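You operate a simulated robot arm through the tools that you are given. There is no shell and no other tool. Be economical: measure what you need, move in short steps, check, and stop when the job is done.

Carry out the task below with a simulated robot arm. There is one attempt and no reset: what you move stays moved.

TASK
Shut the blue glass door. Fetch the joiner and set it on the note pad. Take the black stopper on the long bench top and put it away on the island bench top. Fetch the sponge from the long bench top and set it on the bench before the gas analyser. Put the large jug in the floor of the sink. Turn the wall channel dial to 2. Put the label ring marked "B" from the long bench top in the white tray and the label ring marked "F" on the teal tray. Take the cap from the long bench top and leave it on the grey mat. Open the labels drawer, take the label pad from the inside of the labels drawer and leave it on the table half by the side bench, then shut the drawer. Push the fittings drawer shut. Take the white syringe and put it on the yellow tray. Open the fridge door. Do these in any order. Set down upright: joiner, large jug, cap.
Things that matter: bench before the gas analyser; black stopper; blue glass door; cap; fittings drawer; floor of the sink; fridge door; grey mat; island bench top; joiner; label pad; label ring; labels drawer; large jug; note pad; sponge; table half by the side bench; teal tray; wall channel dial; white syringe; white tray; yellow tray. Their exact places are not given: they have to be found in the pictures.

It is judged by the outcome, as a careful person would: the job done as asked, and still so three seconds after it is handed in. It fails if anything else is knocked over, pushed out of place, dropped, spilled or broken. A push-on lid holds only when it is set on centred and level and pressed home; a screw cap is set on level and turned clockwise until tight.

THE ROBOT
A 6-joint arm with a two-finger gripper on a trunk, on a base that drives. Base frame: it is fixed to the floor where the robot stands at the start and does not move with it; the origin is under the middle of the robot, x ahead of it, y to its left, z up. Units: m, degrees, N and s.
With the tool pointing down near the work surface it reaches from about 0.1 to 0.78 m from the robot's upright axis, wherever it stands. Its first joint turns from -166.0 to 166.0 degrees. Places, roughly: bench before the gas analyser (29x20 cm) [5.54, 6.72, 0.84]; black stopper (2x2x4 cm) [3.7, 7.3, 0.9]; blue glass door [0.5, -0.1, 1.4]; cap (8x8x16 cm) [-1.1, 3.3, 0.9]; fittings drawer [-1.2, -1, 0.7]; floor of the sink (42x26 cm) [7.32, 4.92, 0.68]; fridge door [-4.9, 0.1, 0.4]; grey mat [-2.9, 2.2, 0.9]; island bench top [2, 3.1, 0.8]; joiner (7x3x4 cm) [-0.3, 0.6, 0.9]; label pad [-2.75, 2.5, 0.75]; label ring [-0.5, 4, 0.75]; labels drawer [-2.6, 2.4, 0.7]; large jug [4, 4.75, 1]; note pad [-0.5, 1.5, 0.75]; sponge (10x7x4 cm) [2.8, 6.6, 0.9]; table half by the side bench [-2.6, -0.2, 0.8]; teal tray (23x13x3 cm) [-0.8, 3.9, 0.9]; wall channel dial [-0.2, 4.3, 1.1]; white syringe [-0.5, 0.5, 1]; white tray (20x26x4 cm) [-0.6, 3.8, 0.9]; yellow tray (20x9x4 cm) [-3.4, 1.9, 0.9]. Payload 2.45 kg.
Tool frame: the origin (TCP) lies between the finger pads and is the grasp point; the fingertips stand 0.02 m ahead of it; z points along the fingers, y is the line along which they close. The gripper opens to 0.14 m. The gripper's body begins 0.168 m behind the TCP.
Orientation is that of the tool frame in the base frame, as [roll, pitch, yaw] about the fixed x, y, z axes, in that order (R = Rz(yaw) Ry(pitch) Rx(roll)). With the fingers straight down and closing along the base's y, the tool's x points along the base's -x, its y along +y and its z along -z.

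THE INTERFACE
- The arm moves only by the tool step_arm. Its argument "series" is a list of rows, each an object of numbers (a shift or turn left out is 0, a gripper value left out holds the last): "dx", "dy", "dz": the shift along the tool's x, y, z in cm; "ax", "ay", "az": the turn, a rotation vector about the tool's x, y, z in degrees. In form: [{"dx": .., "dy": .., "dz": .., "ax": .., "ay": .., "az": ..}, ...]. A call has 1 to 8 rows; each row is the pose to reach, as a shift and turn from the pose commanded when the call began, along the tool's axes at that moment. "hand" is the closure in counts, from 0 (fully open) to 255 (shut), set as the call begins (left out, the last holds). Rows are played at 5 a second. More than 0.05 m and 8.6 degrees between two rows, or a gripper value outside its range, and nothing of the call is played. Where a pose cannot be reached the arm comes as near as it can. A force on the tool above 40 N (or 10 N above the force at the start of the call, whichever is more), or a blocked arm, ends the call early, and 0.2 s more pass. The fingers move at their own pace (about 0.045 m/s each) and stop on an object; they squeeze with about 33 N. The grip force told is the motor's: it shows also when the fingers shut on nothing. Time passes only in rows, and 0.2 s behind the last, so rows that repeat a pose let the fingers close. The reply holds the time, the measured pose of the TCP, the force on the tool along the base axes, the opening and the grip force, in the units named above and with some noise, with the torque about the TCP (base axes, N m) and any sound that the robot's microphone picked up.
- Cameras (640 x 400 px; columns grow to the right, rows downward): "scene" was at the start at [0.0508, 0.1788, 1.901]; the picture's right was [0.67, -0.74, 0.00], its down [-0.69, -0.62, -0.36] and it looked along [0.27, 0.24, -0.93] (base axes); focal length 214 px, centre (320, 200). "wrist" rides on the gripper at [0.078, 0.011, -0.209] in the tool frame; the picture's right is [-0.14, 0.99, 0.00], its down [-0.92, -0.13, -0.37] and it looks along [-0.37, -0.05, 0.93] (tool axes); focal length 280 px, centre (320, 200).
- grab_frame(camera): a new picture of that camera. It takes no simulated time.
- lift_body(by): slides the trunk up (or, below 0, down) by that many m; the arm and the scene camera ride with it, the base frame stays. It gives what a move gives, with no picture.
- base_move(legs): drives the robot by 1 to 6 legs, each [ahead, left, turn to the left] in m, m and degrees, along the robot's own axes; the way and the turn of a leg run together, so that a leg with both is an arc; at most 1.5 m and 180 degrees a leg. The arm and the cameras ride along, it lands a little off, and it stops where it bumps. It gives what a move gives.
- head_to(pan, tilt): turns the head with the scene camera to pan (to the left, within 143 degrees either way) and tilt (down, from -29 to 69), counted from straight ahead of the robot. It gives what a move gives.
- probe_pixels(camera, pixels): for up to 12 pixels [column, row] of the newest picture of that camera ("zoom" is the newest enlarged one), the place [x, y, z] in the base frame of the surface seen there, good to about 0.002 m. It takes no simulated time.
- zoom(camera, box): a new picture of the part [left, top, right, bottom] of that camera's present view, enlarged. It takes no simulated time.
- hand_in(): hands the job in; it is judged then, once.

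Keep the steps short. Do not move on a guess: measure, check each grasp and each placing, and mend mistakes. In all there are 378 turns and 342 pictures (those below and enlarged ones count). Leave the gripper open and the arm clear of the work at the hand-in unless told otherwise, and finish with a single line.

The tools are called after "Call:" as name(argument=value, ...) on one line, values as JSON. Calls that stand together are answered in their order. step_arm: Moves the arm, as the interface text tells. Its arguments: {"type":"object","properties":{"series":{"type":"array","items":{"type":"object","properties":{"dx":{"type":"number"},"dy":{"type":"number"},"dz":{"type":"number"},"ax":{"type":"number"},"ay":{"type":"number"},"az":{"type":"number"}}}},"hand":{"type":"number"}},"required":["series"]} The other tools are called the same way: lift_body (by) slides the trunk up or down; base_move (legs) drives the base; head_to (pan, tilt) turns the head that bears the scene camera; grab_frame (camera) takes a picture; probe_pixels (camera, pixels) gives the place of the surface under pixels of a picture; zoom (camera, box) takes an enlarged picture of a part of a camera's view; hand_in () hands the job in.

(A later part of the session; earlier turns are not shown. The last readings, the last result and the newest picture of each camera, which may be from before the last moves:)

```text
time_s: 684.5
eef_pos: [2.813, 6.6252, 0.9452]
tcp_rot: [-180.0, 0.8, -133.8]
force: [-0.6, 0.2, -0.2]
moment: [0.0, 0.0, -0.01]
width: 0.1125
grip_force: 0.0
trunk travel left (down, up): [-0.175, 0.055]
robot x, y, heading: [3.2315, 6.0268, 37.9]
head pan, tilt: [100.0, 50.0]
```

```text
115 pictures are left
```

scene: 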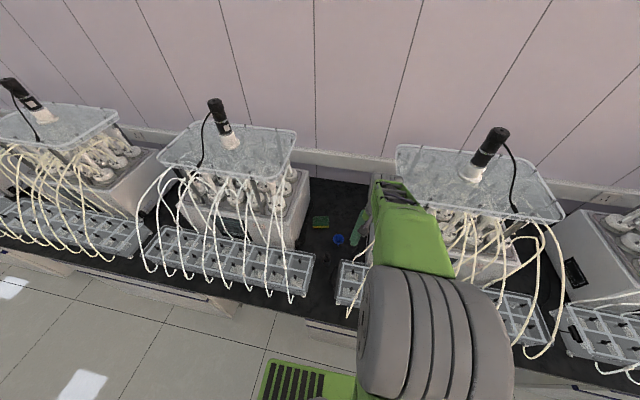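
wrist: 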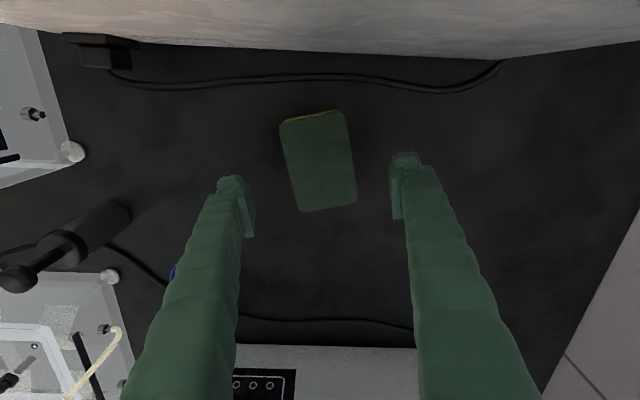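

Centred. Descend, grip and lift.

Call:
step_arm(series=[{"dz": 3.5}, {"dz": 6.8}, {"dz": 6.8}])

Call:
step_arm(hand=200, series=[{"dz": 0}, {"dz": 0}, {"dz": 0}, {"dz": 0}, {"dz": 0}])

Call:
step_arm(series=[{"dz": -4}, {"dz": -8.5}, {"dz": -13}, {"dz": -17.5}, {"dz": -22}, {"dz": -26.5}, {"dz": -31}, {"dz": -34}])

Call:
grab_frame(camera="wrist")

```text
time_s: 685.3
eef_pos: [2.8141, 6.6263, 0.8765]
tcp_rot: [-180.0, 0.9, -133.7]
force: [0.8, 0.3, -0.7]
moment: [0.01, -0.01, 0.02]
width: 0.1127
grip_force: 0.0
trunk travel left (down, up): [-0.175, 0.055]
robot x, y, heading: [3.2282, 6.0245, 38.1]
head pan, tilt: [100.0, 50.0]
```

```text
time_s: 686.5
eef_pos: [2.8136, 6.626, 0.8764]
tcp_rot: [-179.9, 0.8, -133.7]
force: [-0.5, -0.6, 0.2]
moment: [0.01, 0.0, 0.0]
width: 0.0622
grip_force: 33.2
trunk travel left (down, up): [-0.175, 0.055]
robot x, y, heading: [3.2306, 6.0227, 37.5]
head pan, tilt: [100.0, 50.0]
```

```text
time_s: 688.3
eef_pos: [2.8105, 6.6209, 1.216]
tcp_rot: [-180.0, 0.9, -133.7]
force: [0.1, -0.8, -0.1]
moment: [0.01, 0.02, -0.03]
width: 0.0618
grip_force: 32.8
trunk travel left (down, up): [-0.175, 0.055]
robot x, y, heading: [3.2305, 6.0254, 37.9]
head pan, tilt: [100.0, 50.0]
```

```text
114 pictures are left
```

wrist: 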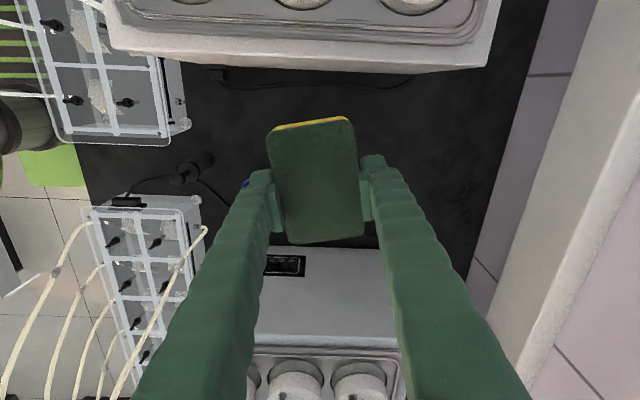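

Sponge held. Back out along the gap, then go look at the gas analyser bench (a≈8.5, n≈1.86).

Call:
step_arm(series=[{"dx": -3.5}, {"dx": -7}])

Call:
base_move(legs=[[0, -0.36, 0], [1.2, 0, 0]])

Call:
head_to(pan=0, tilt=35)

Call:
grab_frame(camera="scene")

```text
time_s: 688.9
eef_pos: [2.8591, 6.6726, 1.2174]
tcp_rot: [180.0, 0.9, -133.7]
force: [0.1, 0.1, 0.6]
moment: [-0.01, 0.02, 0.01]
width: 0.0621
grip_force: 33.1
trunk travel left (down, up): [-0.175, 0.055]
robot x, y, heading: [3.2292, 6.0257, 37.8]
head pan, tilt: [100.0, 50.0]
```

```text
time_s: 698.3
eef_pos: [4.0348, 7.1355, 1.2176]
tcp_rot: [180.0, 0.9, -133.7]
force: [0.7, 0.0, -0.3]
moment: [-0.03, 0.01, 0.02]
width: 0.0617
grip_force: 33.3
trunk travel left (down, up): [-0.175, 0.055]
robot x, y, heading: [4.4044, 6.4863, 37.8]
head pan, tilt: [100.0, 50.0]
```

```text
time_s: 700.1
eef_pos: [4.0346, 7.1353, 1.2178]
tcp_rot: [179.9, 1.0, -133.8]
force: [-0.1, 0.4, -1.1]
moment: [-0.03, -0.02, 0.01]
width: 0.0617
grip_force: 32.7
trunk travel left (down, up): [-0.175, 0.055]
robot x, y, heading: [4.4086, 6.4845, 37.7]
head pan, tilt: [0.0, 35.0]
```

```text
113 pictures are left
```

scene: 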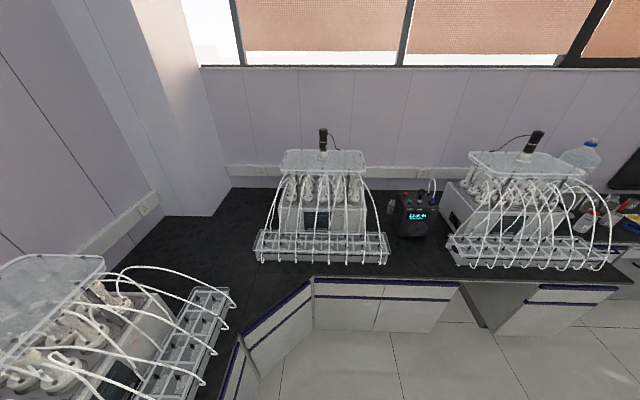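

Call:
probe_pixels(camera="scene", pixels=[[415, 230], [410, 250], [415, 265], [412, 278], [440, 250], [395, 260], [385, 240], [450, 262], [330, 280], [440, 285]])

Call:
zoom(camera="scene", box=[350, 180, 480, 300])

```text
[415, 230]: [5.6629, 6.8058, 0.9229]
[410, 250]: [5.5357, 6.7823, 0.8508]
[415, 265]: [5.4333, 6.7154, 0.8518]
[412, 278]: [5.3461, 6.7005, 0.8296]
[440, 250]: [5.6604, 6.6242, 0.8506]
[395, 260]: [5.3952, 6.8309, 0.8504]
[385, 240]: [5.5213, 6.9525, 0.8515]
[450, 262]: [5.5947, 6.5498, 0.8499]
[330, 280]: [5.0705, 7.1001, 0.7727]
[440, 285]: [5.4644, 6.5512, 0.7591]
```

```text
3.33 times, centred on (415, 240) of scene
```

zoom: 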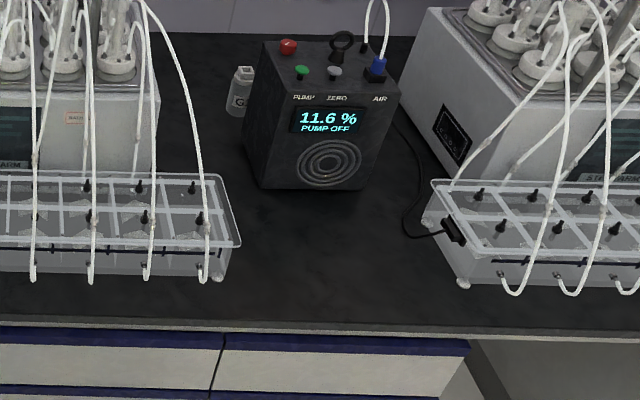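

The free bench spot before the analyser is near (5.52,6.73). Drive there: ahead 0.28, right 0.5, turn right 90°.

Call:
base_move(legs=[[0.28, 0, 0], [0, -0.5, 0], [0, 0, -92]])

Call:
grab_frame(camera="wrist")

```text
time_s: 710.4
eef_pos: [5.5946, 6.6158, 1.2169]
tcp_rot: [-180.0, 0.9, 134.6]
force: [-0.1, -1.0, -0.4]
moment: [-0.02, -0.03, -0.02]
width: 0.062
grip_force: 33.3
trunk travel left (down, up): [-0.175, 0.055]
robot x, y, heading: [4.9364, 6.2649, -53.5]
head pan, tilt: [0.0, 35.0]
```

```text
111 pictures are left
```

wrist: 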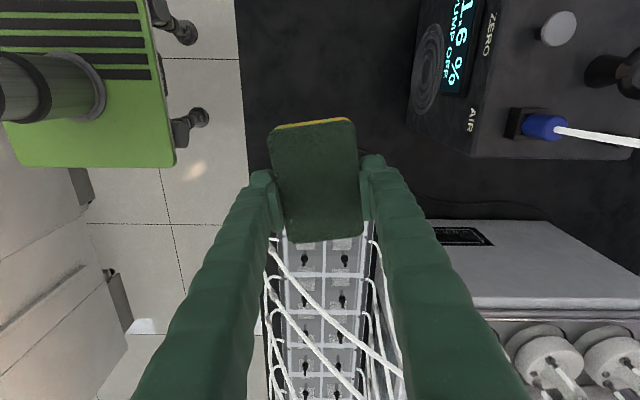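

Call:
step_arm(series=[{"dx": 4.5, "dy": 1}, {"dx": 9, "dy": 2}, {"dx": 13.4, "dy": 3.2}, {"dx": 13.4, "dy": 3.2, "dz": 4.5}, {"dx": 13.4, "dy": 3.2, "dz": 9}, {"dx": 13.4, "dy": 3.2, "dz": 13.5}, {"dx": 13.4, "dy": 3.2, "dz": 18}, {"dx": 13.4, "dy": 3.2, "dz": 22}])

Call:
grab_frame(camera="wrist")

```text
time_s: 712.2
eef_pos: [5.5272, 6.7341, 0.9939]
tcp_rot: [179.9, 1.0, 134.7]
force: [1.2, 0.2, -0.4]
moment: [-0.03, 0.01, 0.0]
width: 0.0618
grip_force: 33.4
trunk travel left (down, up): [-0.175, 0.055]
robot x, y, heading: [4.9341, 6.2588, -53.8]
head pan, tilt: [0.0, 35.0]
```

```text
110 pictures are left
```

wrist: 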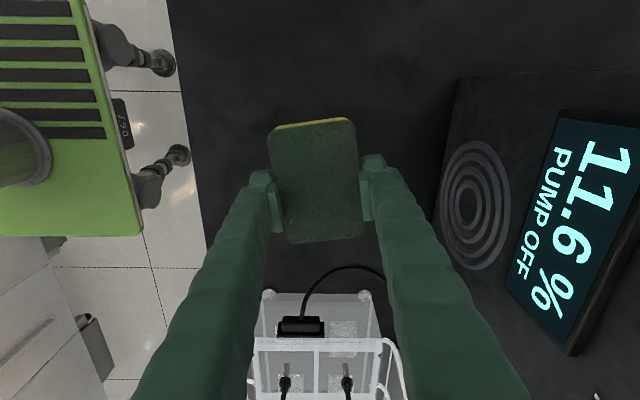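

Call:
step_arm(series=[{"dz": 4.5, "dx": 1}, {"dz": 9, "dx": 1}, {"dz": 11.4, "dx": 1}, {"dz": 11.7, "dx": 1}])

Call:
step_arm(hand=100, series=[{"dz": 0}, {"dz": 0}, {"dz": -4.5}, {"dz": -9}, {"dz": -13.5}, {"dz": -18}, {"dz": -22.5}, {"dz": -27}])

Call:
grab_frame(camera="wrist")

```text
time_s: 713.2
eef_pos: [5.5207, 6.7391, 0.8777]
tcp_rot: [-180.0, 0.9, 134.7]
force: [0.3, -0.9, 3.5]
moment: [0.11, 0.14, 0.03]
width: 0.0619
grip_force: 32.8
trunk travel left (down, up): [-0.175, 0.055]
robot x, y, heading: [4.9387, 6.2645, -53.6]
head pan, tilt: [0.0, 35.0]
```

```text
time_s: 715.0
eef_pos: [5.5175, 6.7398, 1.1503]
tcp_rot: [179.9, 0.9, 134.8]
force: [-0.6, -0.4, 0.9]
moment: [-0.01, -0.03, 0.0]
width: 0.085
grip_force: 0.1
trunk travel left (down, up): [-0.175, 0.055]
robot x, y, heading: [4.9373, 6.2656, -54.0]
head pan, tilt: [0.0, 35.0]
```

```text
109 pictures are left
```

wrist: 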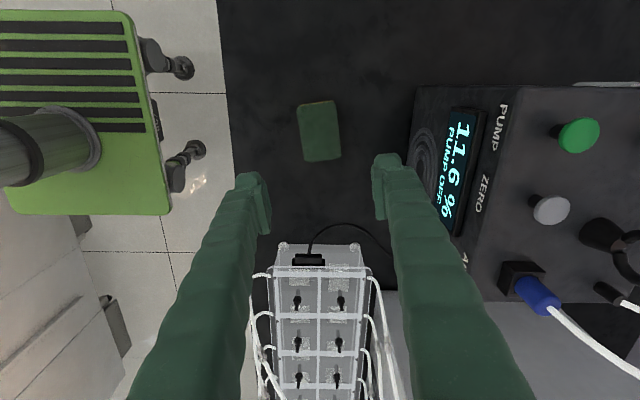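

Sponge placed. Now the black stopper (a≈7.42, n≈3.45).

Call:
base_move(legs=[[0, -0.33, 0], [0, 0, 92], [0, 0.6, 0]])

Call:
head_to(pan=95, tilt=50)

Call:
grab_frame(camera="scene")

```text
time_s: 717.6
eef_pos: [5.3328, 6.6048, 1.1503]
tcp_rot: [-179.9, 0.8, 134.5]
force: [0.0, 0.7, -0.6]
moment: [-0.05, 0.09, -0.03]
width: 0.0852
grip_force: 0.0
trunk travel left (down, up): [-0.175, 0.055]
robot x, y, heading: [4.7448, 6.1265, -53.6]
head pan, tilt: [0.0, 35.0]
stopped in leg 1: the robot was blocked; the commanded pose is now the measured one
```

```text
time_s: 719.4
eef_pos: [5.3298, 6.6029, 1.1517]
tcp_rot: [180.0, 0.9, 134.6]
force: [-0.5, -0.4, -0.5]
moment: [-0.02, 0.02, 0.0]
width: 0.0851
grip_force: 0.2
trunk travel left (down, up): [-0.175, 0.055]
robot x, y, heading: [4.7501, 6.1259, -53.8]
head pan, tilt: [95.0, 50.0]
```

```text
108 pictures are left
```

scene: 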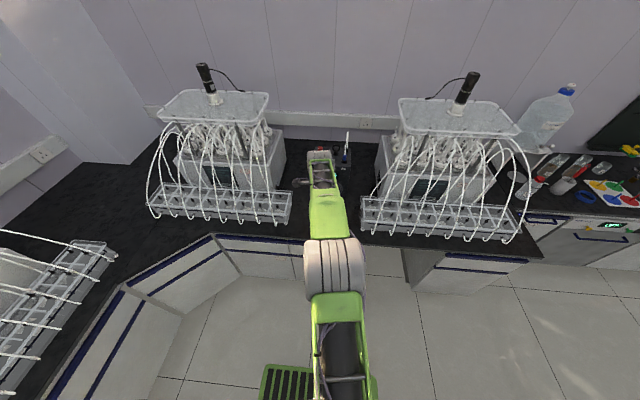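

Call:
base_move(legs=[[-0.3, 0.06, 0], [0, 0, 92], [0, 0.3, 0]])

Call:
grab_frame(camera="scene")

```text
time_s: 728.3
eef_pos: [3.9259, 7.1771, 1.1503]
tcp_rot: [-179.6, 0.9, -132.1]
force: [13.6, -14.5, 5.6]
moment: [3.5, 2.77, -0.81]
width: 0.0849
grip_force: 0.2
trunk travel left (down, up): [-0.175, 0.055]
robot x, y, heading: [4.4377, 6.6287, 39.8]
head pan, tilt: [95.0, 50.0]
stopped in leg 3: the robot was blocked; the commanded pose is now the measured one
```

```text
107 pictures are left
```

scene: 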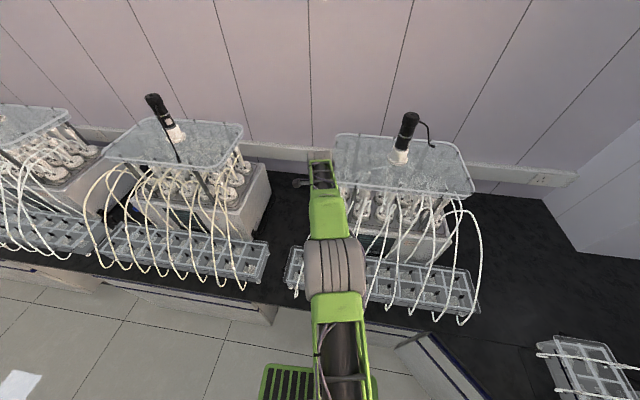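

Touching the right machine's lid; back off and shift left.

Call:
base_move(legs=[[0, -0.15, 0]])

Call:
base_move(legs=[[-0.15, 0, -1.5]])

Call:
grab_frame(camera="scene")

Call:
zoom(camera="scene", box=[240, 150, 380, 300])

```text
time_s: 730.2
eef_pos: [4.0178, 7.0639, 1.1493]
tcp_rot: [-179.6, 0.8, -131.8]
force: [0.0, 0.2, 0.4]
moment: [0.01, 0.01, -0.01]
width: 0.085
grip_force: 0.0
trunk travel left (down, up): [-0.175, 0.055]
robot x, y, heading: [4.5265, 6.5203, 40.2]
head pan, tilt: [95.0, 50.0]
```

```text
time_s: 731.6
eef_pos: [3.9166, 6.9839, 1.149]
tcp_rot: [-179.6, 0.8, -133.4]
force: [-0.1, -0.5, 0.0]
moment: [0.08, -0.05, 0.0]
width: 0.0854
grip_force: 0.0
trunk travel left (down, up): [-0.175, 0.055]
robot x, y, heading: [4.4124, 6.4243, 38.3]
head pan, tilt: [95.0, 50.0]
```

```text
106 pictures are left
```

scene: 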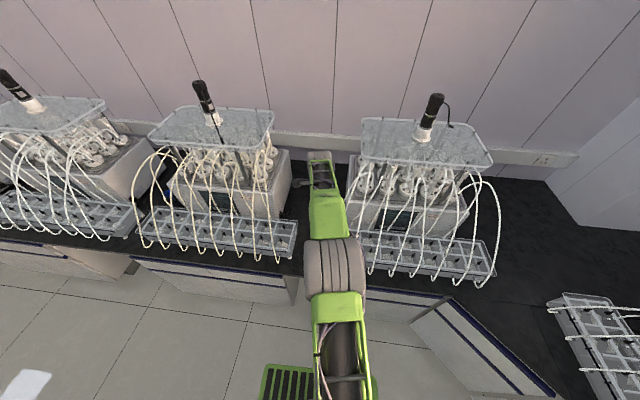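

```text
2.67 times, centred on (310, 225) of scene
```

zoom: 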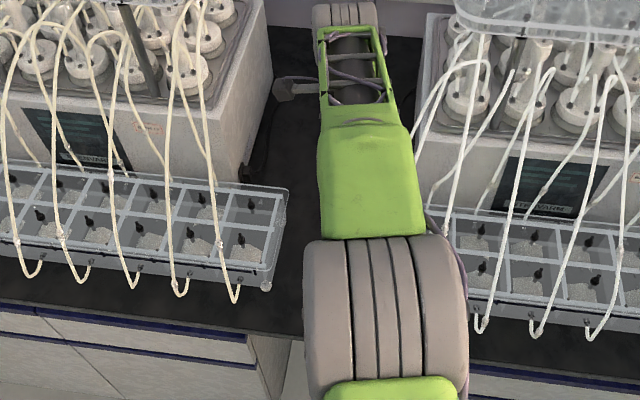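

Call:
base_move(legs=[[0, 0.2, 0]])

Call:
grab_frame(camera="wrist")

```text
time_s: 734.0
eef_pos: [3.794, 7.1399, 1.1482]
tcp_rot: [-179.5, 0.8, -133.6]
force: [-0.6, 0.4, -0.1]
moment: [-0.05, -0.02, 0.01]
width: 0.0852
grip_force: 0.0
trunk travel left (down, up): [-0.175, 0.055]
robot x, y, heading: [4.2895, 6.576, 38.2]
head pan, tilt: [95.0, 50.0]
```

```text
104 pictures are left
```

wrist: 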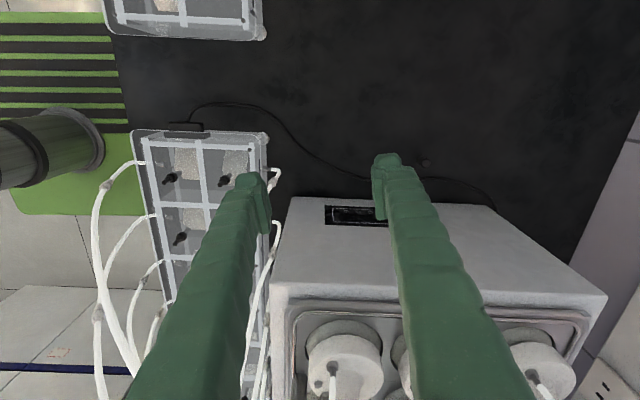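

Call:
zoom(camera="wrist", box=[360, 110, 500, 220])

Call:
probe_pixels(camera="wrist", pixels=[[425, 162], [427, 160], [424, 165]])

```text
3.64 times, centred on (430, 165) of wrist
```

zoom: 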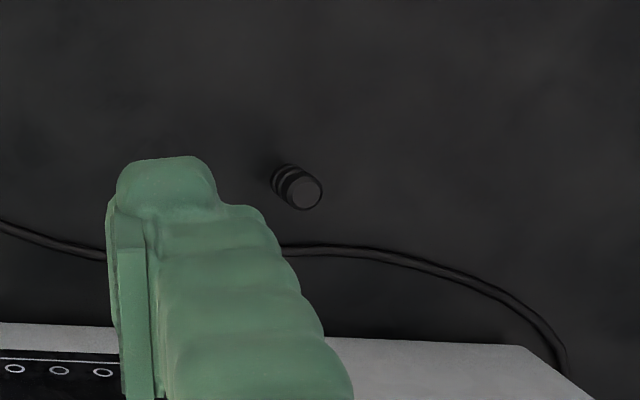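

```text
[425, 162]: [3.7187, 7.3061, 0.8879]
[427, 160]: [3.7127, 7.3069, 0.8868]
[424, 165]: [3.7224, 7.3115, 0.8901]
```

Call:
base_move(legs=[[0, 0.24, 0]])

Call:
grab_frame(camera="wrist")

```text
time_s: 736.1
eef_pos: [3.6923, 7.2833, 1.1503]
tcp_rot: [-179.6, 0.9, -134.2]
force: [0.4, -0.2, 0.8]
moment: [0.05, 0.07, 0.03]
width: 0.0853
grip_force: 0.1
trunk travel left (down, up): [-0.175, 0.055]
robot x, y, heading: [4.1758, 6.7171, 37.7]
head pan, tilt: [95.0, 50.0]
stopped in leg 1: the robot was blocked; the commanded pose is now the measured one
```

```text
102 pictures are left
```

wrist: 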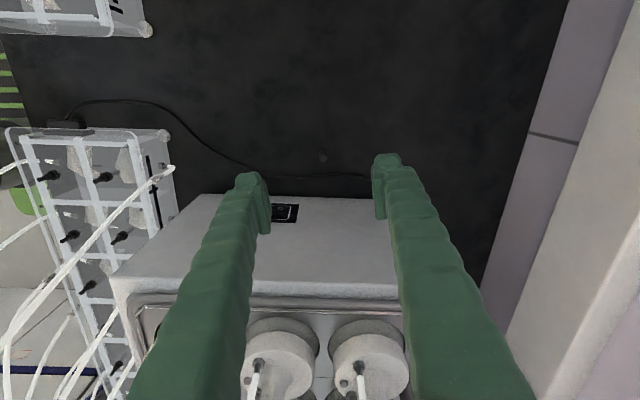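

Call:
probe_pixels(camera="wrist", pixels=[[323, 157], [322, 153], [340, 205], [340, 199], [340, 285], [284, 212], [340, 180], [200, 205]])

Call:
zoom(camera="wrist", box=[270, 120, 380, 230])

```text
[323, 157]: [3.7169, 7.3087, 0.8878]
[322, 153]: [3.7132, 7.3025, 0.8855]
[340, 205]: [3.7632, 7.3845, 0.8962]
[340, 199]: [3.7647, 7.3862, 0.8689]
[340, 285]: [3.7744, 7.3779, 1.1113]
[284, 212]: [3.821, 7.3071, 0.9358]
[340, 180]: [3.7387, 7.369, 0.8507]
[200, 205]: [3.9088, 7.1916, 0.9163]
```

```text
3.64 times, centred on (325, 175) of wrist
```

zoom: 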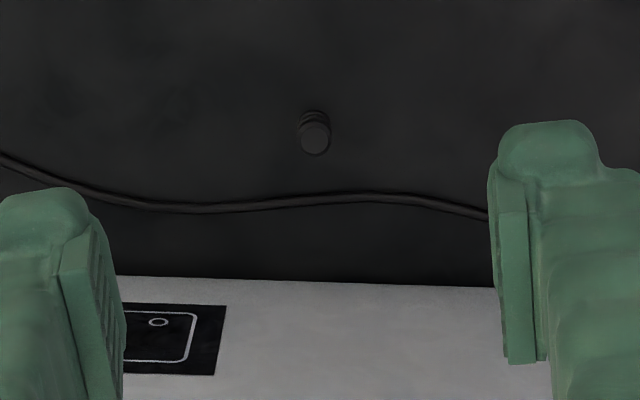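

Call:
step_arm(hand=160, series=[{"dx": -3.5, "dy": -0.1}, {"dx": -3.5, "dy": -0.1, "dz": 4.5}, {"dx": -3.5, "dy": -0.1, "dz": 9}, {"dx": -3.5, "dy": -0.1, "dz": 13.5}, {"dx": -3.5, "dy": -0.1, "dz": 18}, {"dx": -3.5, "dy": -0.1, "dz": 20}])

Call:
grab_frame(camera="wrist")

```text
time_s: 737.5
eef_pos: [3.719, 7.3091, 0.9474]
tcp_rot: [-179.6, 0.7, -134.1]
force: [0.3, 0.0, 0.2]
moment: [-0.02, -0.02, 0.01]
width: 0.0523
grip_force: 0.0
trunk travel left (down, up): [-0.175, 0.055]
robot x, y, heading: [4.1769, 6.7158, 37.8]
head pan, tilt: [95.0, 50.0]
```

```text
100 pictures are left
```

wrist: 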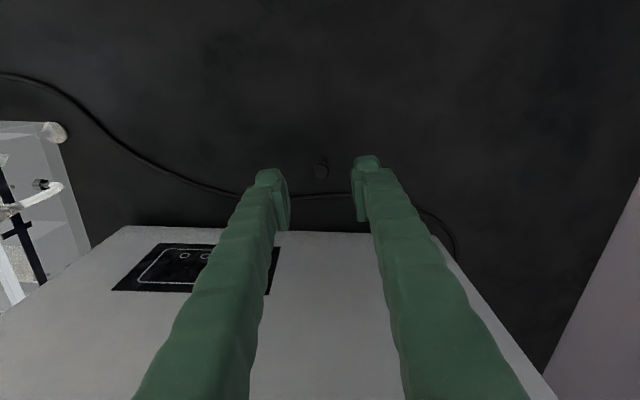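

Call:
step_arm(series=[{"dz": 3}, {"dz": 6.3}, {"dz": 6.3}])

Call:
step_arm(hand=255, series=[{"dz": 0}, {"dz": 0}, {"dz": 0}, {"dz": 0}])

Call:
step_arm(series=[{"dz": -4.5}, {"dz": -9}, {"dz": -13.5}, {"dz": -18}, {"dz": -22.5}, {"dz": -27}])

Call:
grab_frame(camera="wrist")

```text
time_s: 738.3
eef_pos: [3.7203, 7.3097, 0.888]
tcp_rot: [-179.5, 0.8, -134.1]
force: [1.3, 0.3, 0.1]
moment: [0.0, -0.01, -0.03]
width: 0.0523
grip_force: 0.0
trunk travel left (down, up): [-0.175, 0.055]
robot x, y, heading: [4.1756, 6.718, 37.8]
head pan, tilt: [95.0, 50.0]
```

```text
time_s: 739.3
eef_pos: [3.7212, 7.3104, 0.8874]
tcp_rot: [-179.5, 0.8, -134.2]
force: [-0.1, -0.2, 0.6]
moment: [0.0, -0.02, -0.01]
width: 0.0128
grip_force: 33.2
trunk travel left (down, up): [-0.175, 0.055]
robot x, y, heading: [4.1799, 6.7168, 37.5]
head pan, tilt: [95.0, 50.0]
```

```text
time_s: 740.7
eef_pos: [3.7169, 7.307, 1.1551]
tcp_rot: [-179.5, 0.9, -134.2]
force: [-0.5, 0.0, 0.2]
moment: [0.03, 0.04, 0.0]
width: 0.0123
grip_force: 33.2
trunk travel left (down, up): [-0.175, 0.055]
robot x, y, heading: [4.1799, 6.7167, 37.3]
head pan, tilt: [95.0, 50.0]
```

```text
99 pictures are left
```

wrist: 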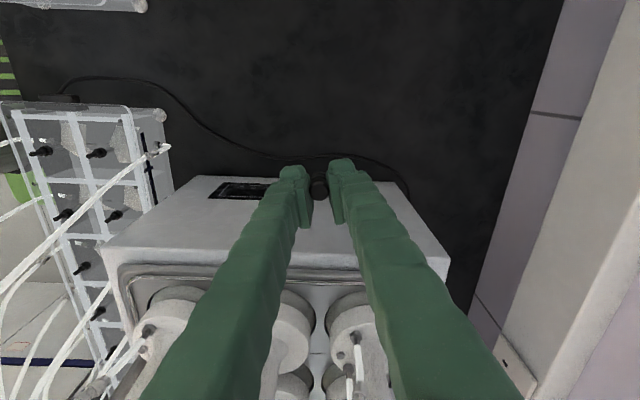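

Stopper held. Back out and look at the island's end for a free spot.

Call:
base_move(legs=[[0, -0.4, 0.7]])

Call:
head_to(pan=-110, tilt=45)

Call:
grab_frame(camera="scene")

```text
time_s: 744.8
eef_pos: [3.9615, 6.9847, 1.1553]
tcp_rot: [-179.5, 0.7, -133.8]
force: [-0.1, -1.4, 0.4]
moment: [0.04, 0.01, 0.0]
width: 0.0122
grip_force: 32.9
trunk travel left (down, up): [-0.175, 0.055]
robot x, y, heading: [4.4266, 6.3968, 38.0]
head pan, tilt: [95.0, 50.0]
```

```text
time_s: 747.8
eef_pos: [3.9617, 6.9836, 1.1566]
tcp_rot: [-179.5, 0.8, -133.8]
force: [0.2, 0.5, 0.6]
moment: [-0.02, 0.03, 0.01]
width: 0.0125
grip_force: 32.9
trunk travel left (down, up): [-0.175, 0.055]
robot x, y, heading: [4.4307, 6.3941, 38.0]
head pan, tilt: [-110.0, 45.0]
```

```text
98 pictures are left
```

scene: 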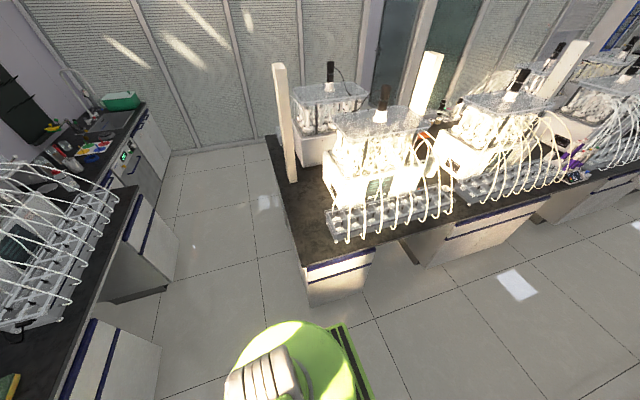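

Call:
probe_pixels(camera="scene", pixels=[[307, 258], [310, 225], [300, 200], [325, 240], [275, 140], [290, 180], [335, 225], [420, 255], [432, 130], [445, 140]])

Call:
zoom(camera="scene", box=[260, 60, 480, 280])

```text
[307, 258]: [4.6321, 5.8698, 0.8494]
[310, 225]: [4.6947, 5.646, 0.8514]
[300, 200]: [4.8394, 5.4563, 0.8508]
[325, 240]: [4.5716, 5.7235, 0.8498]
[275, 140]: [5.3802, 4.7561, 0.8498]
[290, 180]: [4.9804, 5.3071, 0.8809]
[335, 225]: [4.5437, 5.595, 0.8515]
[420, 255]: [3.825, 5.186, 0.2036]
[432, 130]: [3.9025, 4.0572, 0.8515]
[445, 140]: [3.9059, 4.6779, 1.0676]
```

```text
1.82 times, centred on (370, 170) of scene
```

zoom: 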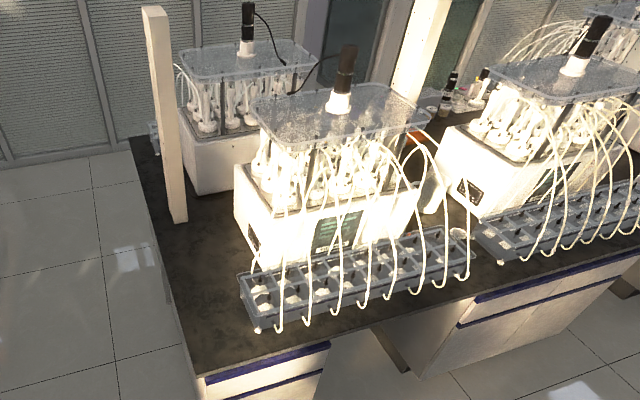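

A free spot is at about (4.68,5.68) on the island's end. Drive there.

Call:
base_move(legs=[[0.47, 0, 0], [0, 0, 92], [-0.72, 0, 0]])

Call:
grab_frame(camera="wrist")

```text
time_s: 757.9
eef_pos: [4.6565, 5.6394, 1.1552]
tcp_rot: [-179.5, 0.8, -43.0]
force: [0.5, -0.1, 0.0]
moment: [0.01, -0.01, 0.01]
width: 0.0123
grip_force: 32.1
trunk travel left (down, up): [-0.175, 0.055]
robot x, y, heading: [5.2357, 6.1107, 128.7]
head pan, tilt: [-110.0, 45.0]
```

```text
96 pictures are left
```

wrist: 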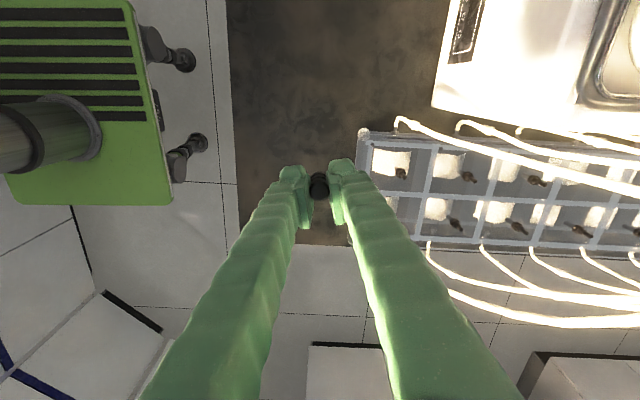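

Call:
step_arm(series=[{"dx": 4, "dy": -1.5}, {"dx": 4, "dy": -1.5, "dz": 4.5}, {"dx": 4, "dy": -1.5, "dz": 9}, {"dx": 4, "dy": -1.5, "dz": 13.5}, {"dx": 4, "dy": -1.5, "dz": 18}, {"dx": 4, "dy": -1.5, "dz": 22.5}, {"dx": 4, "dy": -1.5, "dz": 26}, {"dx": 4, "dy": -1.5, "dz": 26.6}])

Call:
step_arm(hand=200, series=[{"dz": 0}, {"dz": 0}, {"dz": -4.5}, {"dz": -9}, {"dz": -13.5}, {"dz": -18}, {"dz": -22}])

Call:
zoom(camera="wrist", box=[240, 80, 400, 220])

```text
time_s: 759.7
eef_pos: [4.6948, 5.6276, 0.8874]
tcp_rot: [-179.6, 0.9, -43.0]
force: [1.3, 0.1, 1.2]
moment: [0.01, -0.03, -0.01]
width: 0.0122
grip_force: 33.3
trunk travel left (down, up): [-0.175, 0.055]
robot x, y, heading: [5.2375, 6.116, 129.1]
head pan, tilt: [-110.0, 45.0]
```

```text
time_s: 761.3
eef_pos: [4.6955, 5.623, 1.111]
tcp_rot: [-179.5, 0.8, -42.9]
force: [0.0, -0.4, -0.1]
moment: [-0.03, 0.03, -0.01]
width: 0.0303
grip_force: 0.1
trunk travel left (down, up): [-0.175, 0.055]
robot x, y, heading: [5.241, 6.1143, 128.8]
head pan, tilt: [-110.0, 45.0]
```

```text
2.86 times, centred on (320, 150) of wrist
```

zoom: 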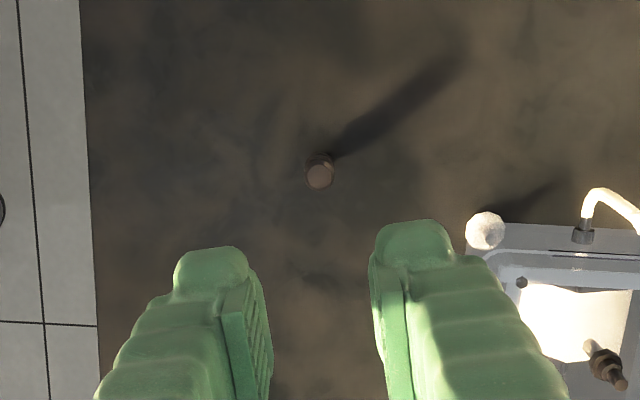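

Stopper placed. Now the large jug: retract the arm and drive along the aisle beside it.

Call:
step_arm(series=[{"dy": -4.5, "dz": -1}, {"dy": -9, "dz": -2}, {"dy": -13.5, "dz": -3}, {"dy": -18, "dz": -4}, {"dy": -20, "dz": -5}])

Call:
base_move(legs=[[0.78, 0, 0], [0, 1.4, 0], [0, 0.4, 0], [0, 0, 91]])

Call:
head_to(pan=90, tilt=35)

Call:
grab_frame(camera="scene")

```text
time_s: 762.5
eef_pos: [4.8345, 5.7684, 1.1608]
tcp_rot: [-179.5, 0.8, -43.0]
force: [-0.3, 0.3, 0.3]
moment: [-0.03, 0.0, -0.02]
width: 0.03
grip_force: 0.1
trunk travel left (down, up): [-0.175, 0.055]
robot x, y, heading: [5.2383, 6.1173, 129.0]
head pan, tilt: [-110.0, 45.0]
```

```text
time_s: 786.4
eef_pos: [3.7083, 5.1993, 1.1607]
tcp_rot: [-179.5, 0.8, 49.1]
force: [-0.8, -1.0, -0.5]
moment: [-0.03, 0.0, 0.04]
width: 0.0304
grip_force: 0.1
trunk travel left (down, up): [-0.175, 0.055]
robot x, y, heading: [3.344, 5.5897, -138.9]
head pan, tilt: [-110.0, 45.0]
```

```text
time_s: 789.3
eef_pos: [3.7086, 5.1988, 1.1608]
tcp_rot: [-179.4, 0.8, 49.1]
force: [-0.8, 1.1, -0.5]
moment: [-0.01, 0.01, -0.01]
width: 0.0302
grip_force: 0.1
trunk travel left (down, up): [-0.175, 0.055]
robot x, y, heading: [3.3476, 5.5941, -139.0]
head pan, tilt: [90.0, 35.0]
```

```text
94 pictures are left
```

scene: 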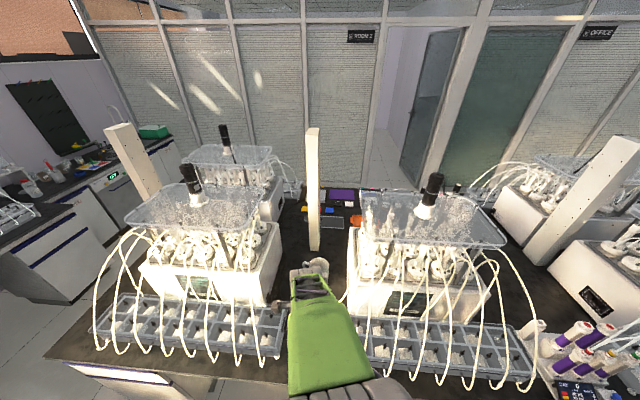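

Call:
zoom(camera="scene", box=[260, 190, 380, 300])

Call:
grab_frame(camera="wrist")

Call:
probe_pixels(camera="scene", pixels=[[320, 262], [305, 268], [340, 330], [313, 235], [340, 240], [275, 300], [355, 300]])

```text
3.64 times, centred on (320, 245) of scene
```

zoom: 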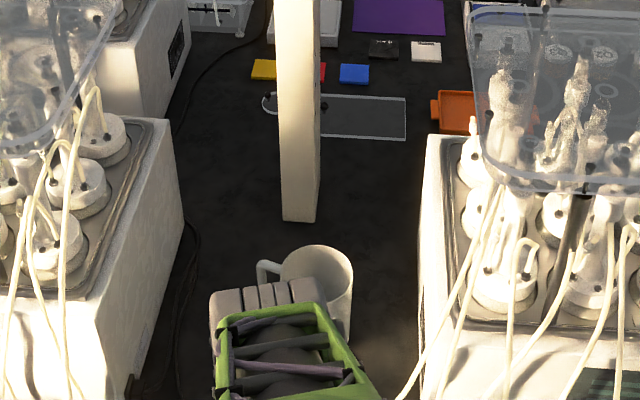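

```text
92 pictures are left
```

wrist: 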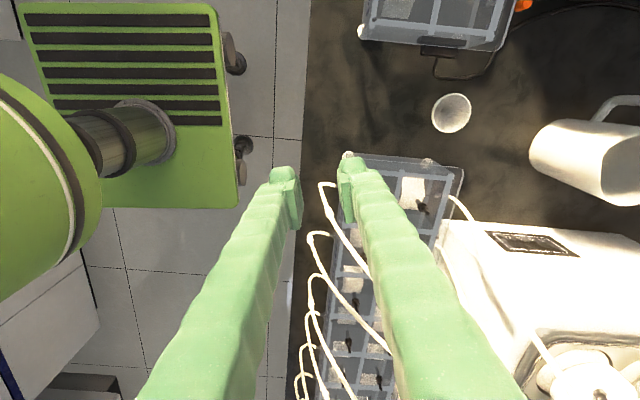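

```text
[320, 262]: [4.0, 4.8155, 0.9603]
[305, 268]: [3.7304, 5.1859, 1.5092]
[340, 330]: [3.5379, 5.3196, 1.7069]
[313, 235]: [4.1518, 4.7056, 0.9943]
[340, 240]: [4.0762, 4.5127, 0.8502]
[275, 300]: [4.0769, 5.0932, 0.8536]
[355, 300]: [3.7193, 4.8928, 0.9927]
```

Call:
probe_pixels(camera="wrist", pixels=[[612, 170], [637, 130], [600, 195], [635, 205], [545, 150], [600, 110], [560, 130], [452, 112], [450, 95]])

Call:
zoom(camera="wrist", box=[500, 70, 640, 230])

```text
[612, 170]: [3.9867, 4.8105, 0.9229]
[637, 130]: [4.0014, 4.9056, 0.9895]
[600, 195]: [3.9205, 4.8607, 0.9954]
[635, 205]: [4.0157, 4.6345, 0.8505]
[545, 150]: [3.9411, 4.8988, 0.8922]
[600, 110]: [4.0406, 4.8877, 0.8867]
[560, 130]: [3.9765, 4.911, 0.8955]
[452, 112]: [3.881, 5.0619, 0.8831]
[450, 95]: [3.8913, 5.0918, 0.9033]
```

```text
2.50 times, centred on (570, 150) of wrist
```

zoom: 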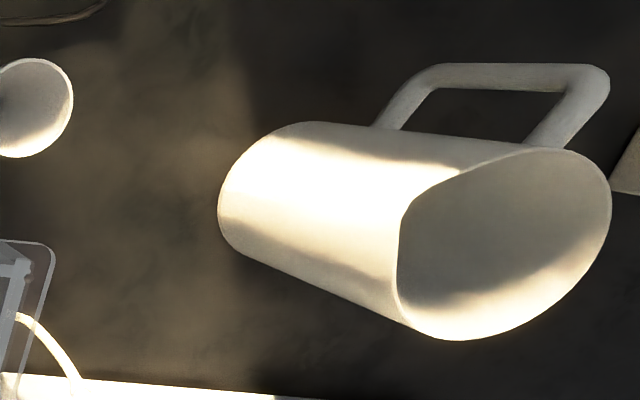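

The jug (white, open, handle on its far-left side) stands near (3.977,4.850), rim z≈1.0. I'll grip its near wall from above. Approach.

Call:
step_arm(hand=160, series=[{"dx": 2.5}, {"dx": 5}])

Call:
base_move(legs=[[0, 0.2, 0.8]])

Call:
step_arm(series=[{"dy": 4}, {"dy": 8}, {"dy": 12}, {"dy": 15}])

Call:
grab_frame(camera="wrist")

```text
time_s: 789.9
eef_pos: [3.7396, 5.2393, 1.1591]
tcp_rot: [-179.5, 0.8, 49.1]
force: [-0.9, 0.9, -1.1]
moment: [-0.03, 0.03, 0.0]
width: 0.0521
grip_force: 0.1
trunk travel left (down, up): [-0.175, 0.055]
robot x, y, heading: [3.3421, 5.5927, -139.1]
head pan, tilt: [90.0, 35.0]
```

```text
time_s: 792.3
eef_pos: [3.8781, 5.0961, 1.1605]
tcp_rot: [-179.4, 0.8, 50.1]
force: [0.1, 0.1, 0.4]
moment: [-0.01, 0.04, 0.02]
width: 0.0522
grip_force: 0.0
trunk travel left (down, up): [-0.175, 0.055]
robot x, y, heading: [3.479, 5.4403, -138.1]
head pan, tilt: [90.0, 35.0]
```

```text
time_s: 793.3
eef_pos: [3.9928, 4.9988, 1.1599]
tcp_rot: [-179.5, 0.8, 50.0]
force: [0.6, 0.4, -0.2]
moment: [-0.02, 0.02, -0.01]
width: 0.0523
grip_force: 0.0
trunk travel left (down, up): [-0.175, 0.055]
robot x, y, heading: [3.4764, 5.4435, -138.5]
head pan, tilt: [90.0, 35.0]
```

```text
90 pictures are left
```

wrist: 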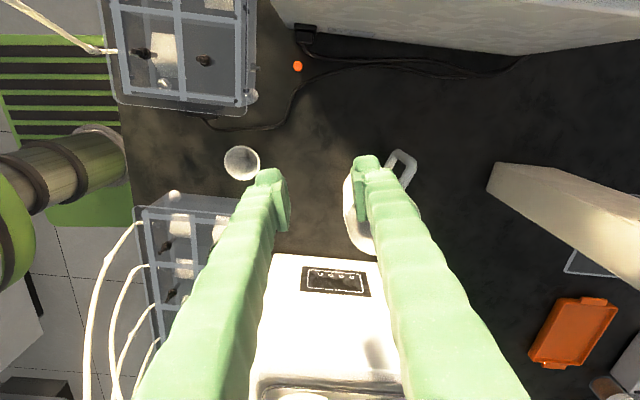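

Call:
zoom(camera="wrist", box=[310, 130, 440, 270])

Call:
probe_pixels(camera="wrist", pixels=[[345, 200], [347, 225], [360, 250], [352, 235], [395, 155], [410, 165], [345, 185]])

```text
2.86 times, centred on (375, 200) of wrist
```

zoom: 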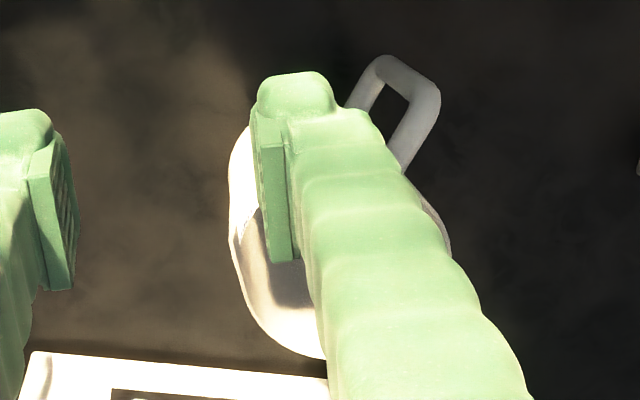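

```text
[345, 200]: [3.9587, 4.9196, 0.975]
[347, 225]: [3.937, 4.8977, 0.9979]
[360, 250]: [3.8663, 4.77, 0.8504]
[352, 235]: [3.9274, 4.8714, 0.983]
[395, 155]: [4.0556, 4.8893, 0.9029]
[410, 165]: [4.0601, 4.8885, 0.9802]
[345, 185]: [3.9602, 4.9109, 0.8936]
```

Call:
step_arm(series=[{"az": 8, "dx": -1.5, "dy": 0.7}, {"az": 16, "dx": -3, "dy": 1.4}, {"az": 24, "dx": -4.5, "dy": 2.1}, {"az": 32, "dx": -6, "dy": 2.9}, {"az": 40, "dx": -7.7, "dy": 3.6}, {"az": 40, "dx": -7.7, "dy": 3.6, "dz": 4}, {"az": 40, "dx": -7.7, "dy": 3.6, "dz": 8}])

Call:
grab_frame(camera="wrist")

```text
time_s: 794.9
eef_pos: [3.9697, 4.9177, 1.0791]
tcp_rot: [179.9, 0.9, 10.0]
force: [0.6, -0.6, -0.1]
moment: [0.03, 0.02, -0.01]
width: 0.0521
grip_force: 0.2
trunk travel left (down, up): [-0.175, 0.055]
robot x, y, heading: [3.4774, 5.4422, -138.1]
head pan, tilt: [90.0, 35.0]
```

```text
88 pictures are left
```

wrist: 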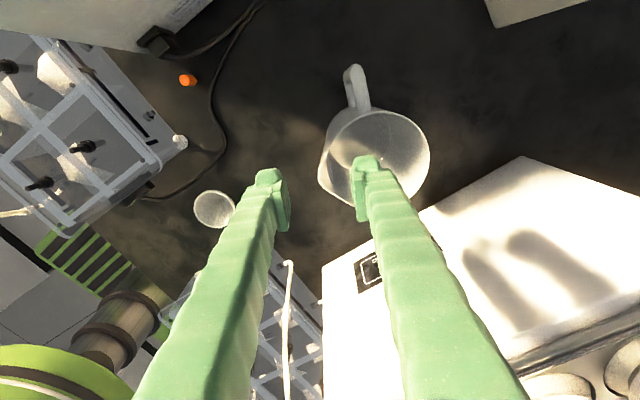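

Call:
step_arm(series=[{"dz": 3, "dy": 0.6}, {"dz": 6, "dy": 0.6}, {"dz": 9.3, "dy": 0.6}])

Call:
step_arm(hand=255, series=[{"dz": 0}, {"dz": 0}, {"dz": 0}, {"dz": 0}])

Call:
step_arm(series=[{"dz": -2}, {"dz": -5}, {"dz": -9}, {"dz": -13}])

Call:
grab_frame(camera="wrist")

```text
time_s: 795.7
eef_pos: [3.9686, 4.9084, 0.9857]
tcp_rot: [179.9, 0.9, 10.2]
force: [-0.3, -0.2, 0.1]
moment: [0.03, -0.03, -0.03]
width: 0.0523
grip_force: 0.1
trunk travel left (down, up): [-0.175, 0.055]
robot x, y, heading: [3.4787, 5.4432, -138.3]
head pan, tilt: [90.0, 35.0]
```

```text
time_s: 796.7
eef_pos: [3.9686, 4.9089, 0.9863]
tcp_rot: [179.9, 0.8, 10.2]
force: [0.6, -0.6, 1.2]
moment: [-0.02, 0.02, -0.01]
width: 0.0059
grip_force: 31.0
trunk travel left (down, up): [-0.175, 0.055]
robot x, y, heading: [3.4786, 5.4428, -138.2]
head pan, tilt: [90.0, 35.0]
```

```text
time_s: 797.7
eef_pos: [3.9675, 4.911, 1.1179]
tcp_rot: [179.9, 0.9, 10.1]
force: [-0.1, -0.2, -1.0]
moment: [0.03, 0.04, 0.01]
width: 0.0061
grip_force: 32.6
trunk travel left (down, up): [-0.175, 0.055]
robot x, y, heading: [3.4743, 5.4425, -138.4]
head pan, tilt: [90.0, 35.0]
```

```text
87 pictures are left
```

wrist: 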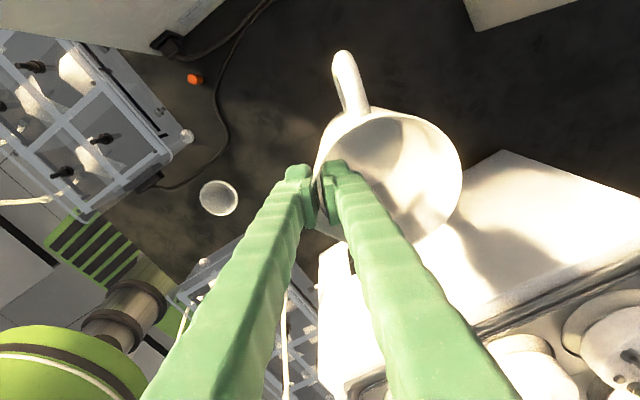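

Jug held. Shift it 7 cm toward the gap's middle, raise it, then back out.

Call:
step_arm(series=[{"dz": -4, "dx": 2, "dy": -1}, {"dz": -8, "dx": 4, "dy": -2}, {"dz": -11, "dx": 6, "dy": -3.3}, {"dz": -14, "dx": 6, "dy": -3.3}])

Call:
base_move(legs=[[0, -0.12, 0]])

Call:
grab_frame(camera="wrist")

```text
time_s: 798.7
eef_pos: [4.0242, 4.9546, 1.2556]
tcp_rot: [179.9, 0.9, 10.1]
force: [-0.7, -0.2, -0.5]
moment: [0.03, 0.03, 0.02]
width: 0.0058
grip_force: 32.1
trunk travel left (down, up): [-0.175, 0.055]
robot x, y, heading: [3.4746, 5.4372, -138.2]
head pan, tilt: [90.0, 35.0]
```

```text
time_s: 800.4
eef_pos: [3.9435, 5.0433, 1.2551]
tcp_rot: [180.0, 0.9, 9.9]
force: [0.6, 0.0, -1.6]
moment: [0.02, 0.05, 0.0]
width: 0.0062
grip_force: 31.7
trunk travel left (down, up): [-0.175, 0.055]
robot x, y, heading: [3.3971, 5.5296, -138.3]
head pan, tilt: [90.0, 35.0]
```

```text
86 pictures are left
```

wrist: 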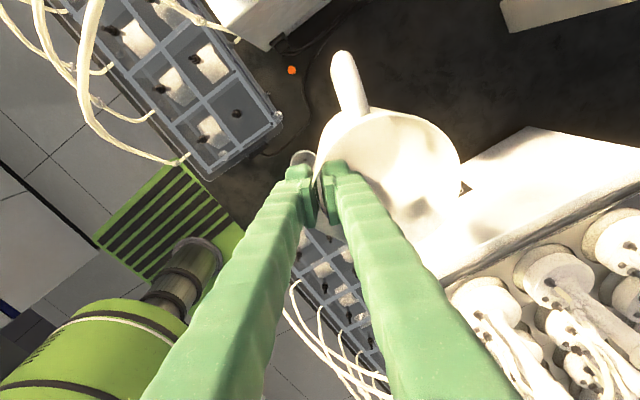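

Call:
base_move(legs=[[0, -0.33, 0], [-1.4, 0, 0], [-0.33, 0, 0], [0, 1.2, 0], [0, 1.1, 0]])

Call:
head_to(pan=130, tilt=45)

Call:
grab_frame(camera="scene")

```text
time_s: 812.3
eef_pos: [5.0145, 6.3872, 1.2559]
tcp_rot: [179.9, 0.8, 8.1]
force: [0.1, 0.1, -2.0]
moment: [0.08, 0.03, -0.02]
width: 0.0061
grip_force: 31.2
trunk travel left (down, up): [-0.175, 0.055]
robot x, y, heading: [4.4823, 6.8938, -139.9]
head pan, tilt: [90.0, 35.0]
stopped in leg 3: the robot was blocked; the commanded pose is now the measured one
```

```text
time_s: 813.4
eef_pos: [5.0138, 6.387, 1.2548]
tcp_rot: [179.9, 0.9, 8.1]
force: [0.7, 0.1, -0.8]
moment: [0.05, 0.06, 0.02]
width: 0.006
grip_force: 32.3
trunk travel left (down, up): [-0.175, 0.055]
robot x, y, heading: [4.4836, 6.8895, -140.1]
head pan, tilt: [130.0, 45.0]
```

```text
85 pictures are left
```

scene: 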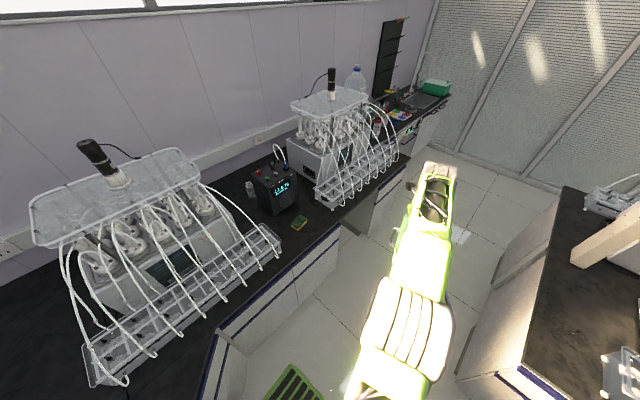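

Call:
base_move(legs=[[0.0, 0.5, -2], [0, 1.2, 0], [0, 1.1, 0]])

Call:
head_to(pan=125, tilt=50)

Call:
grab_frame(camera="scene")

```text
time_s: 838.2
eef_pos: [6.7866, 4.2201, 1.2548]
tcp_rot: [179.8, 0.9, 7.8]
force: [0.1, 0.5, -1.3]
moment: [0.02, 0.05, 0.02]
width: 0.006
grip_force: 30.7
trunk travel left (down, up): [-0.175, 0.055]
robot x, y, heading: [6.2572, 4.7289, -140.6]
head pan, tilt: [130.0, 45.0]
```

```text
time_s: 838.8
eef_pos: [6.7859, 4.2205, 1.2563]
tcp_rot: [179.8, 0.9, 7.8]
force: [0.4, 0.0, -1.1]
moment: [0.05, 0.07, 0.0]
width: 0.0062
grip_force: 30.6
trunk travel left (down, up): [-0.175, 0.055]
robot x, y, heading: [6.2608, 4.7321, -140.4]
head pan, tilt: [125.0, 50.0]
```

```text
84 pictures are left
```

scene: 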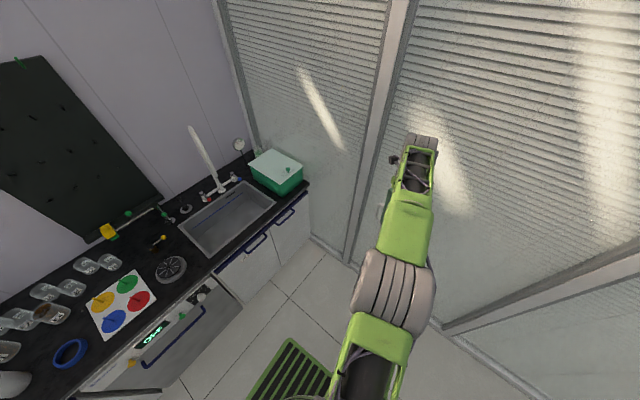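

Call:
probe_pixels(camera="scene", pixels=[[225, 215], [190, 230], [245, 190], [272, 203], [215, 250], [195, 130], [222, 185], [300, 190], [212, 270]])

Call:
base_move(legs=[[0, 0, 90]])

Call:
head_to(pan=80, tilt=50)

Call:
grab_frame(camera="scene")

```text
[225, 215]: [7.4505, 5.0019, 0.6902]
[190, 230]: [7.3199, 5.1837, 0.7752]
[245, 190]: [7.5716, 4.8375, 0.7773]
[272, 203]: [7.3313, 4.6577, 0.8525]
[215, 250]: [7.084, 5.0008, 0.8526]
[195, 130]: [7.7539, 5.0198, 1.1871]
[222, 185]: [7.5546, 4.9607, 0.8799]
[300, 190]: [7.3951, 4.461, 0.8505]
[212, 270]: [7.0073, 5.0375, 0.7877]
```

```text
time_s: 843.1
eef_pos: [6.76, 5.2659, 1.2559]
tcp_rot: [179.9, 1.0, 98.3]
force: [-0.1, 0.0, -0.6]
moment: [-0.04, 0.01, -0.01]
width: 0.0062
grip_force: 30.3
trunk travel left (down, up): [-0.175, 0.055]
robot x, y, heading: [6.2585, 4.7287, -50.1]
head pan, tilt: [125.0, 50.0]
```

```text
time_s: 844.2
eef_pos: [6.7619, 5.2656, 1.2558]
tcp_rot: [179.8, 0.9, 98.3]
force: [0.2, 0.1, -1.7]
moment: [-0.03, 0.05, 0.01]
width: 0.0058
grip_force: 30.0
trunk travel left (down, up): [-0.175, 0.055]
robot x, y, heading: [6.2555, 4.7308, -50.1]
head pan, tilt: [80.0, 50.0]
```

```text
83 pictures are left
```

scene: 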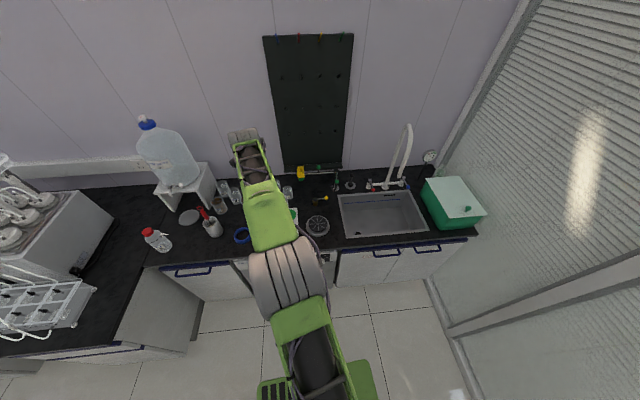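

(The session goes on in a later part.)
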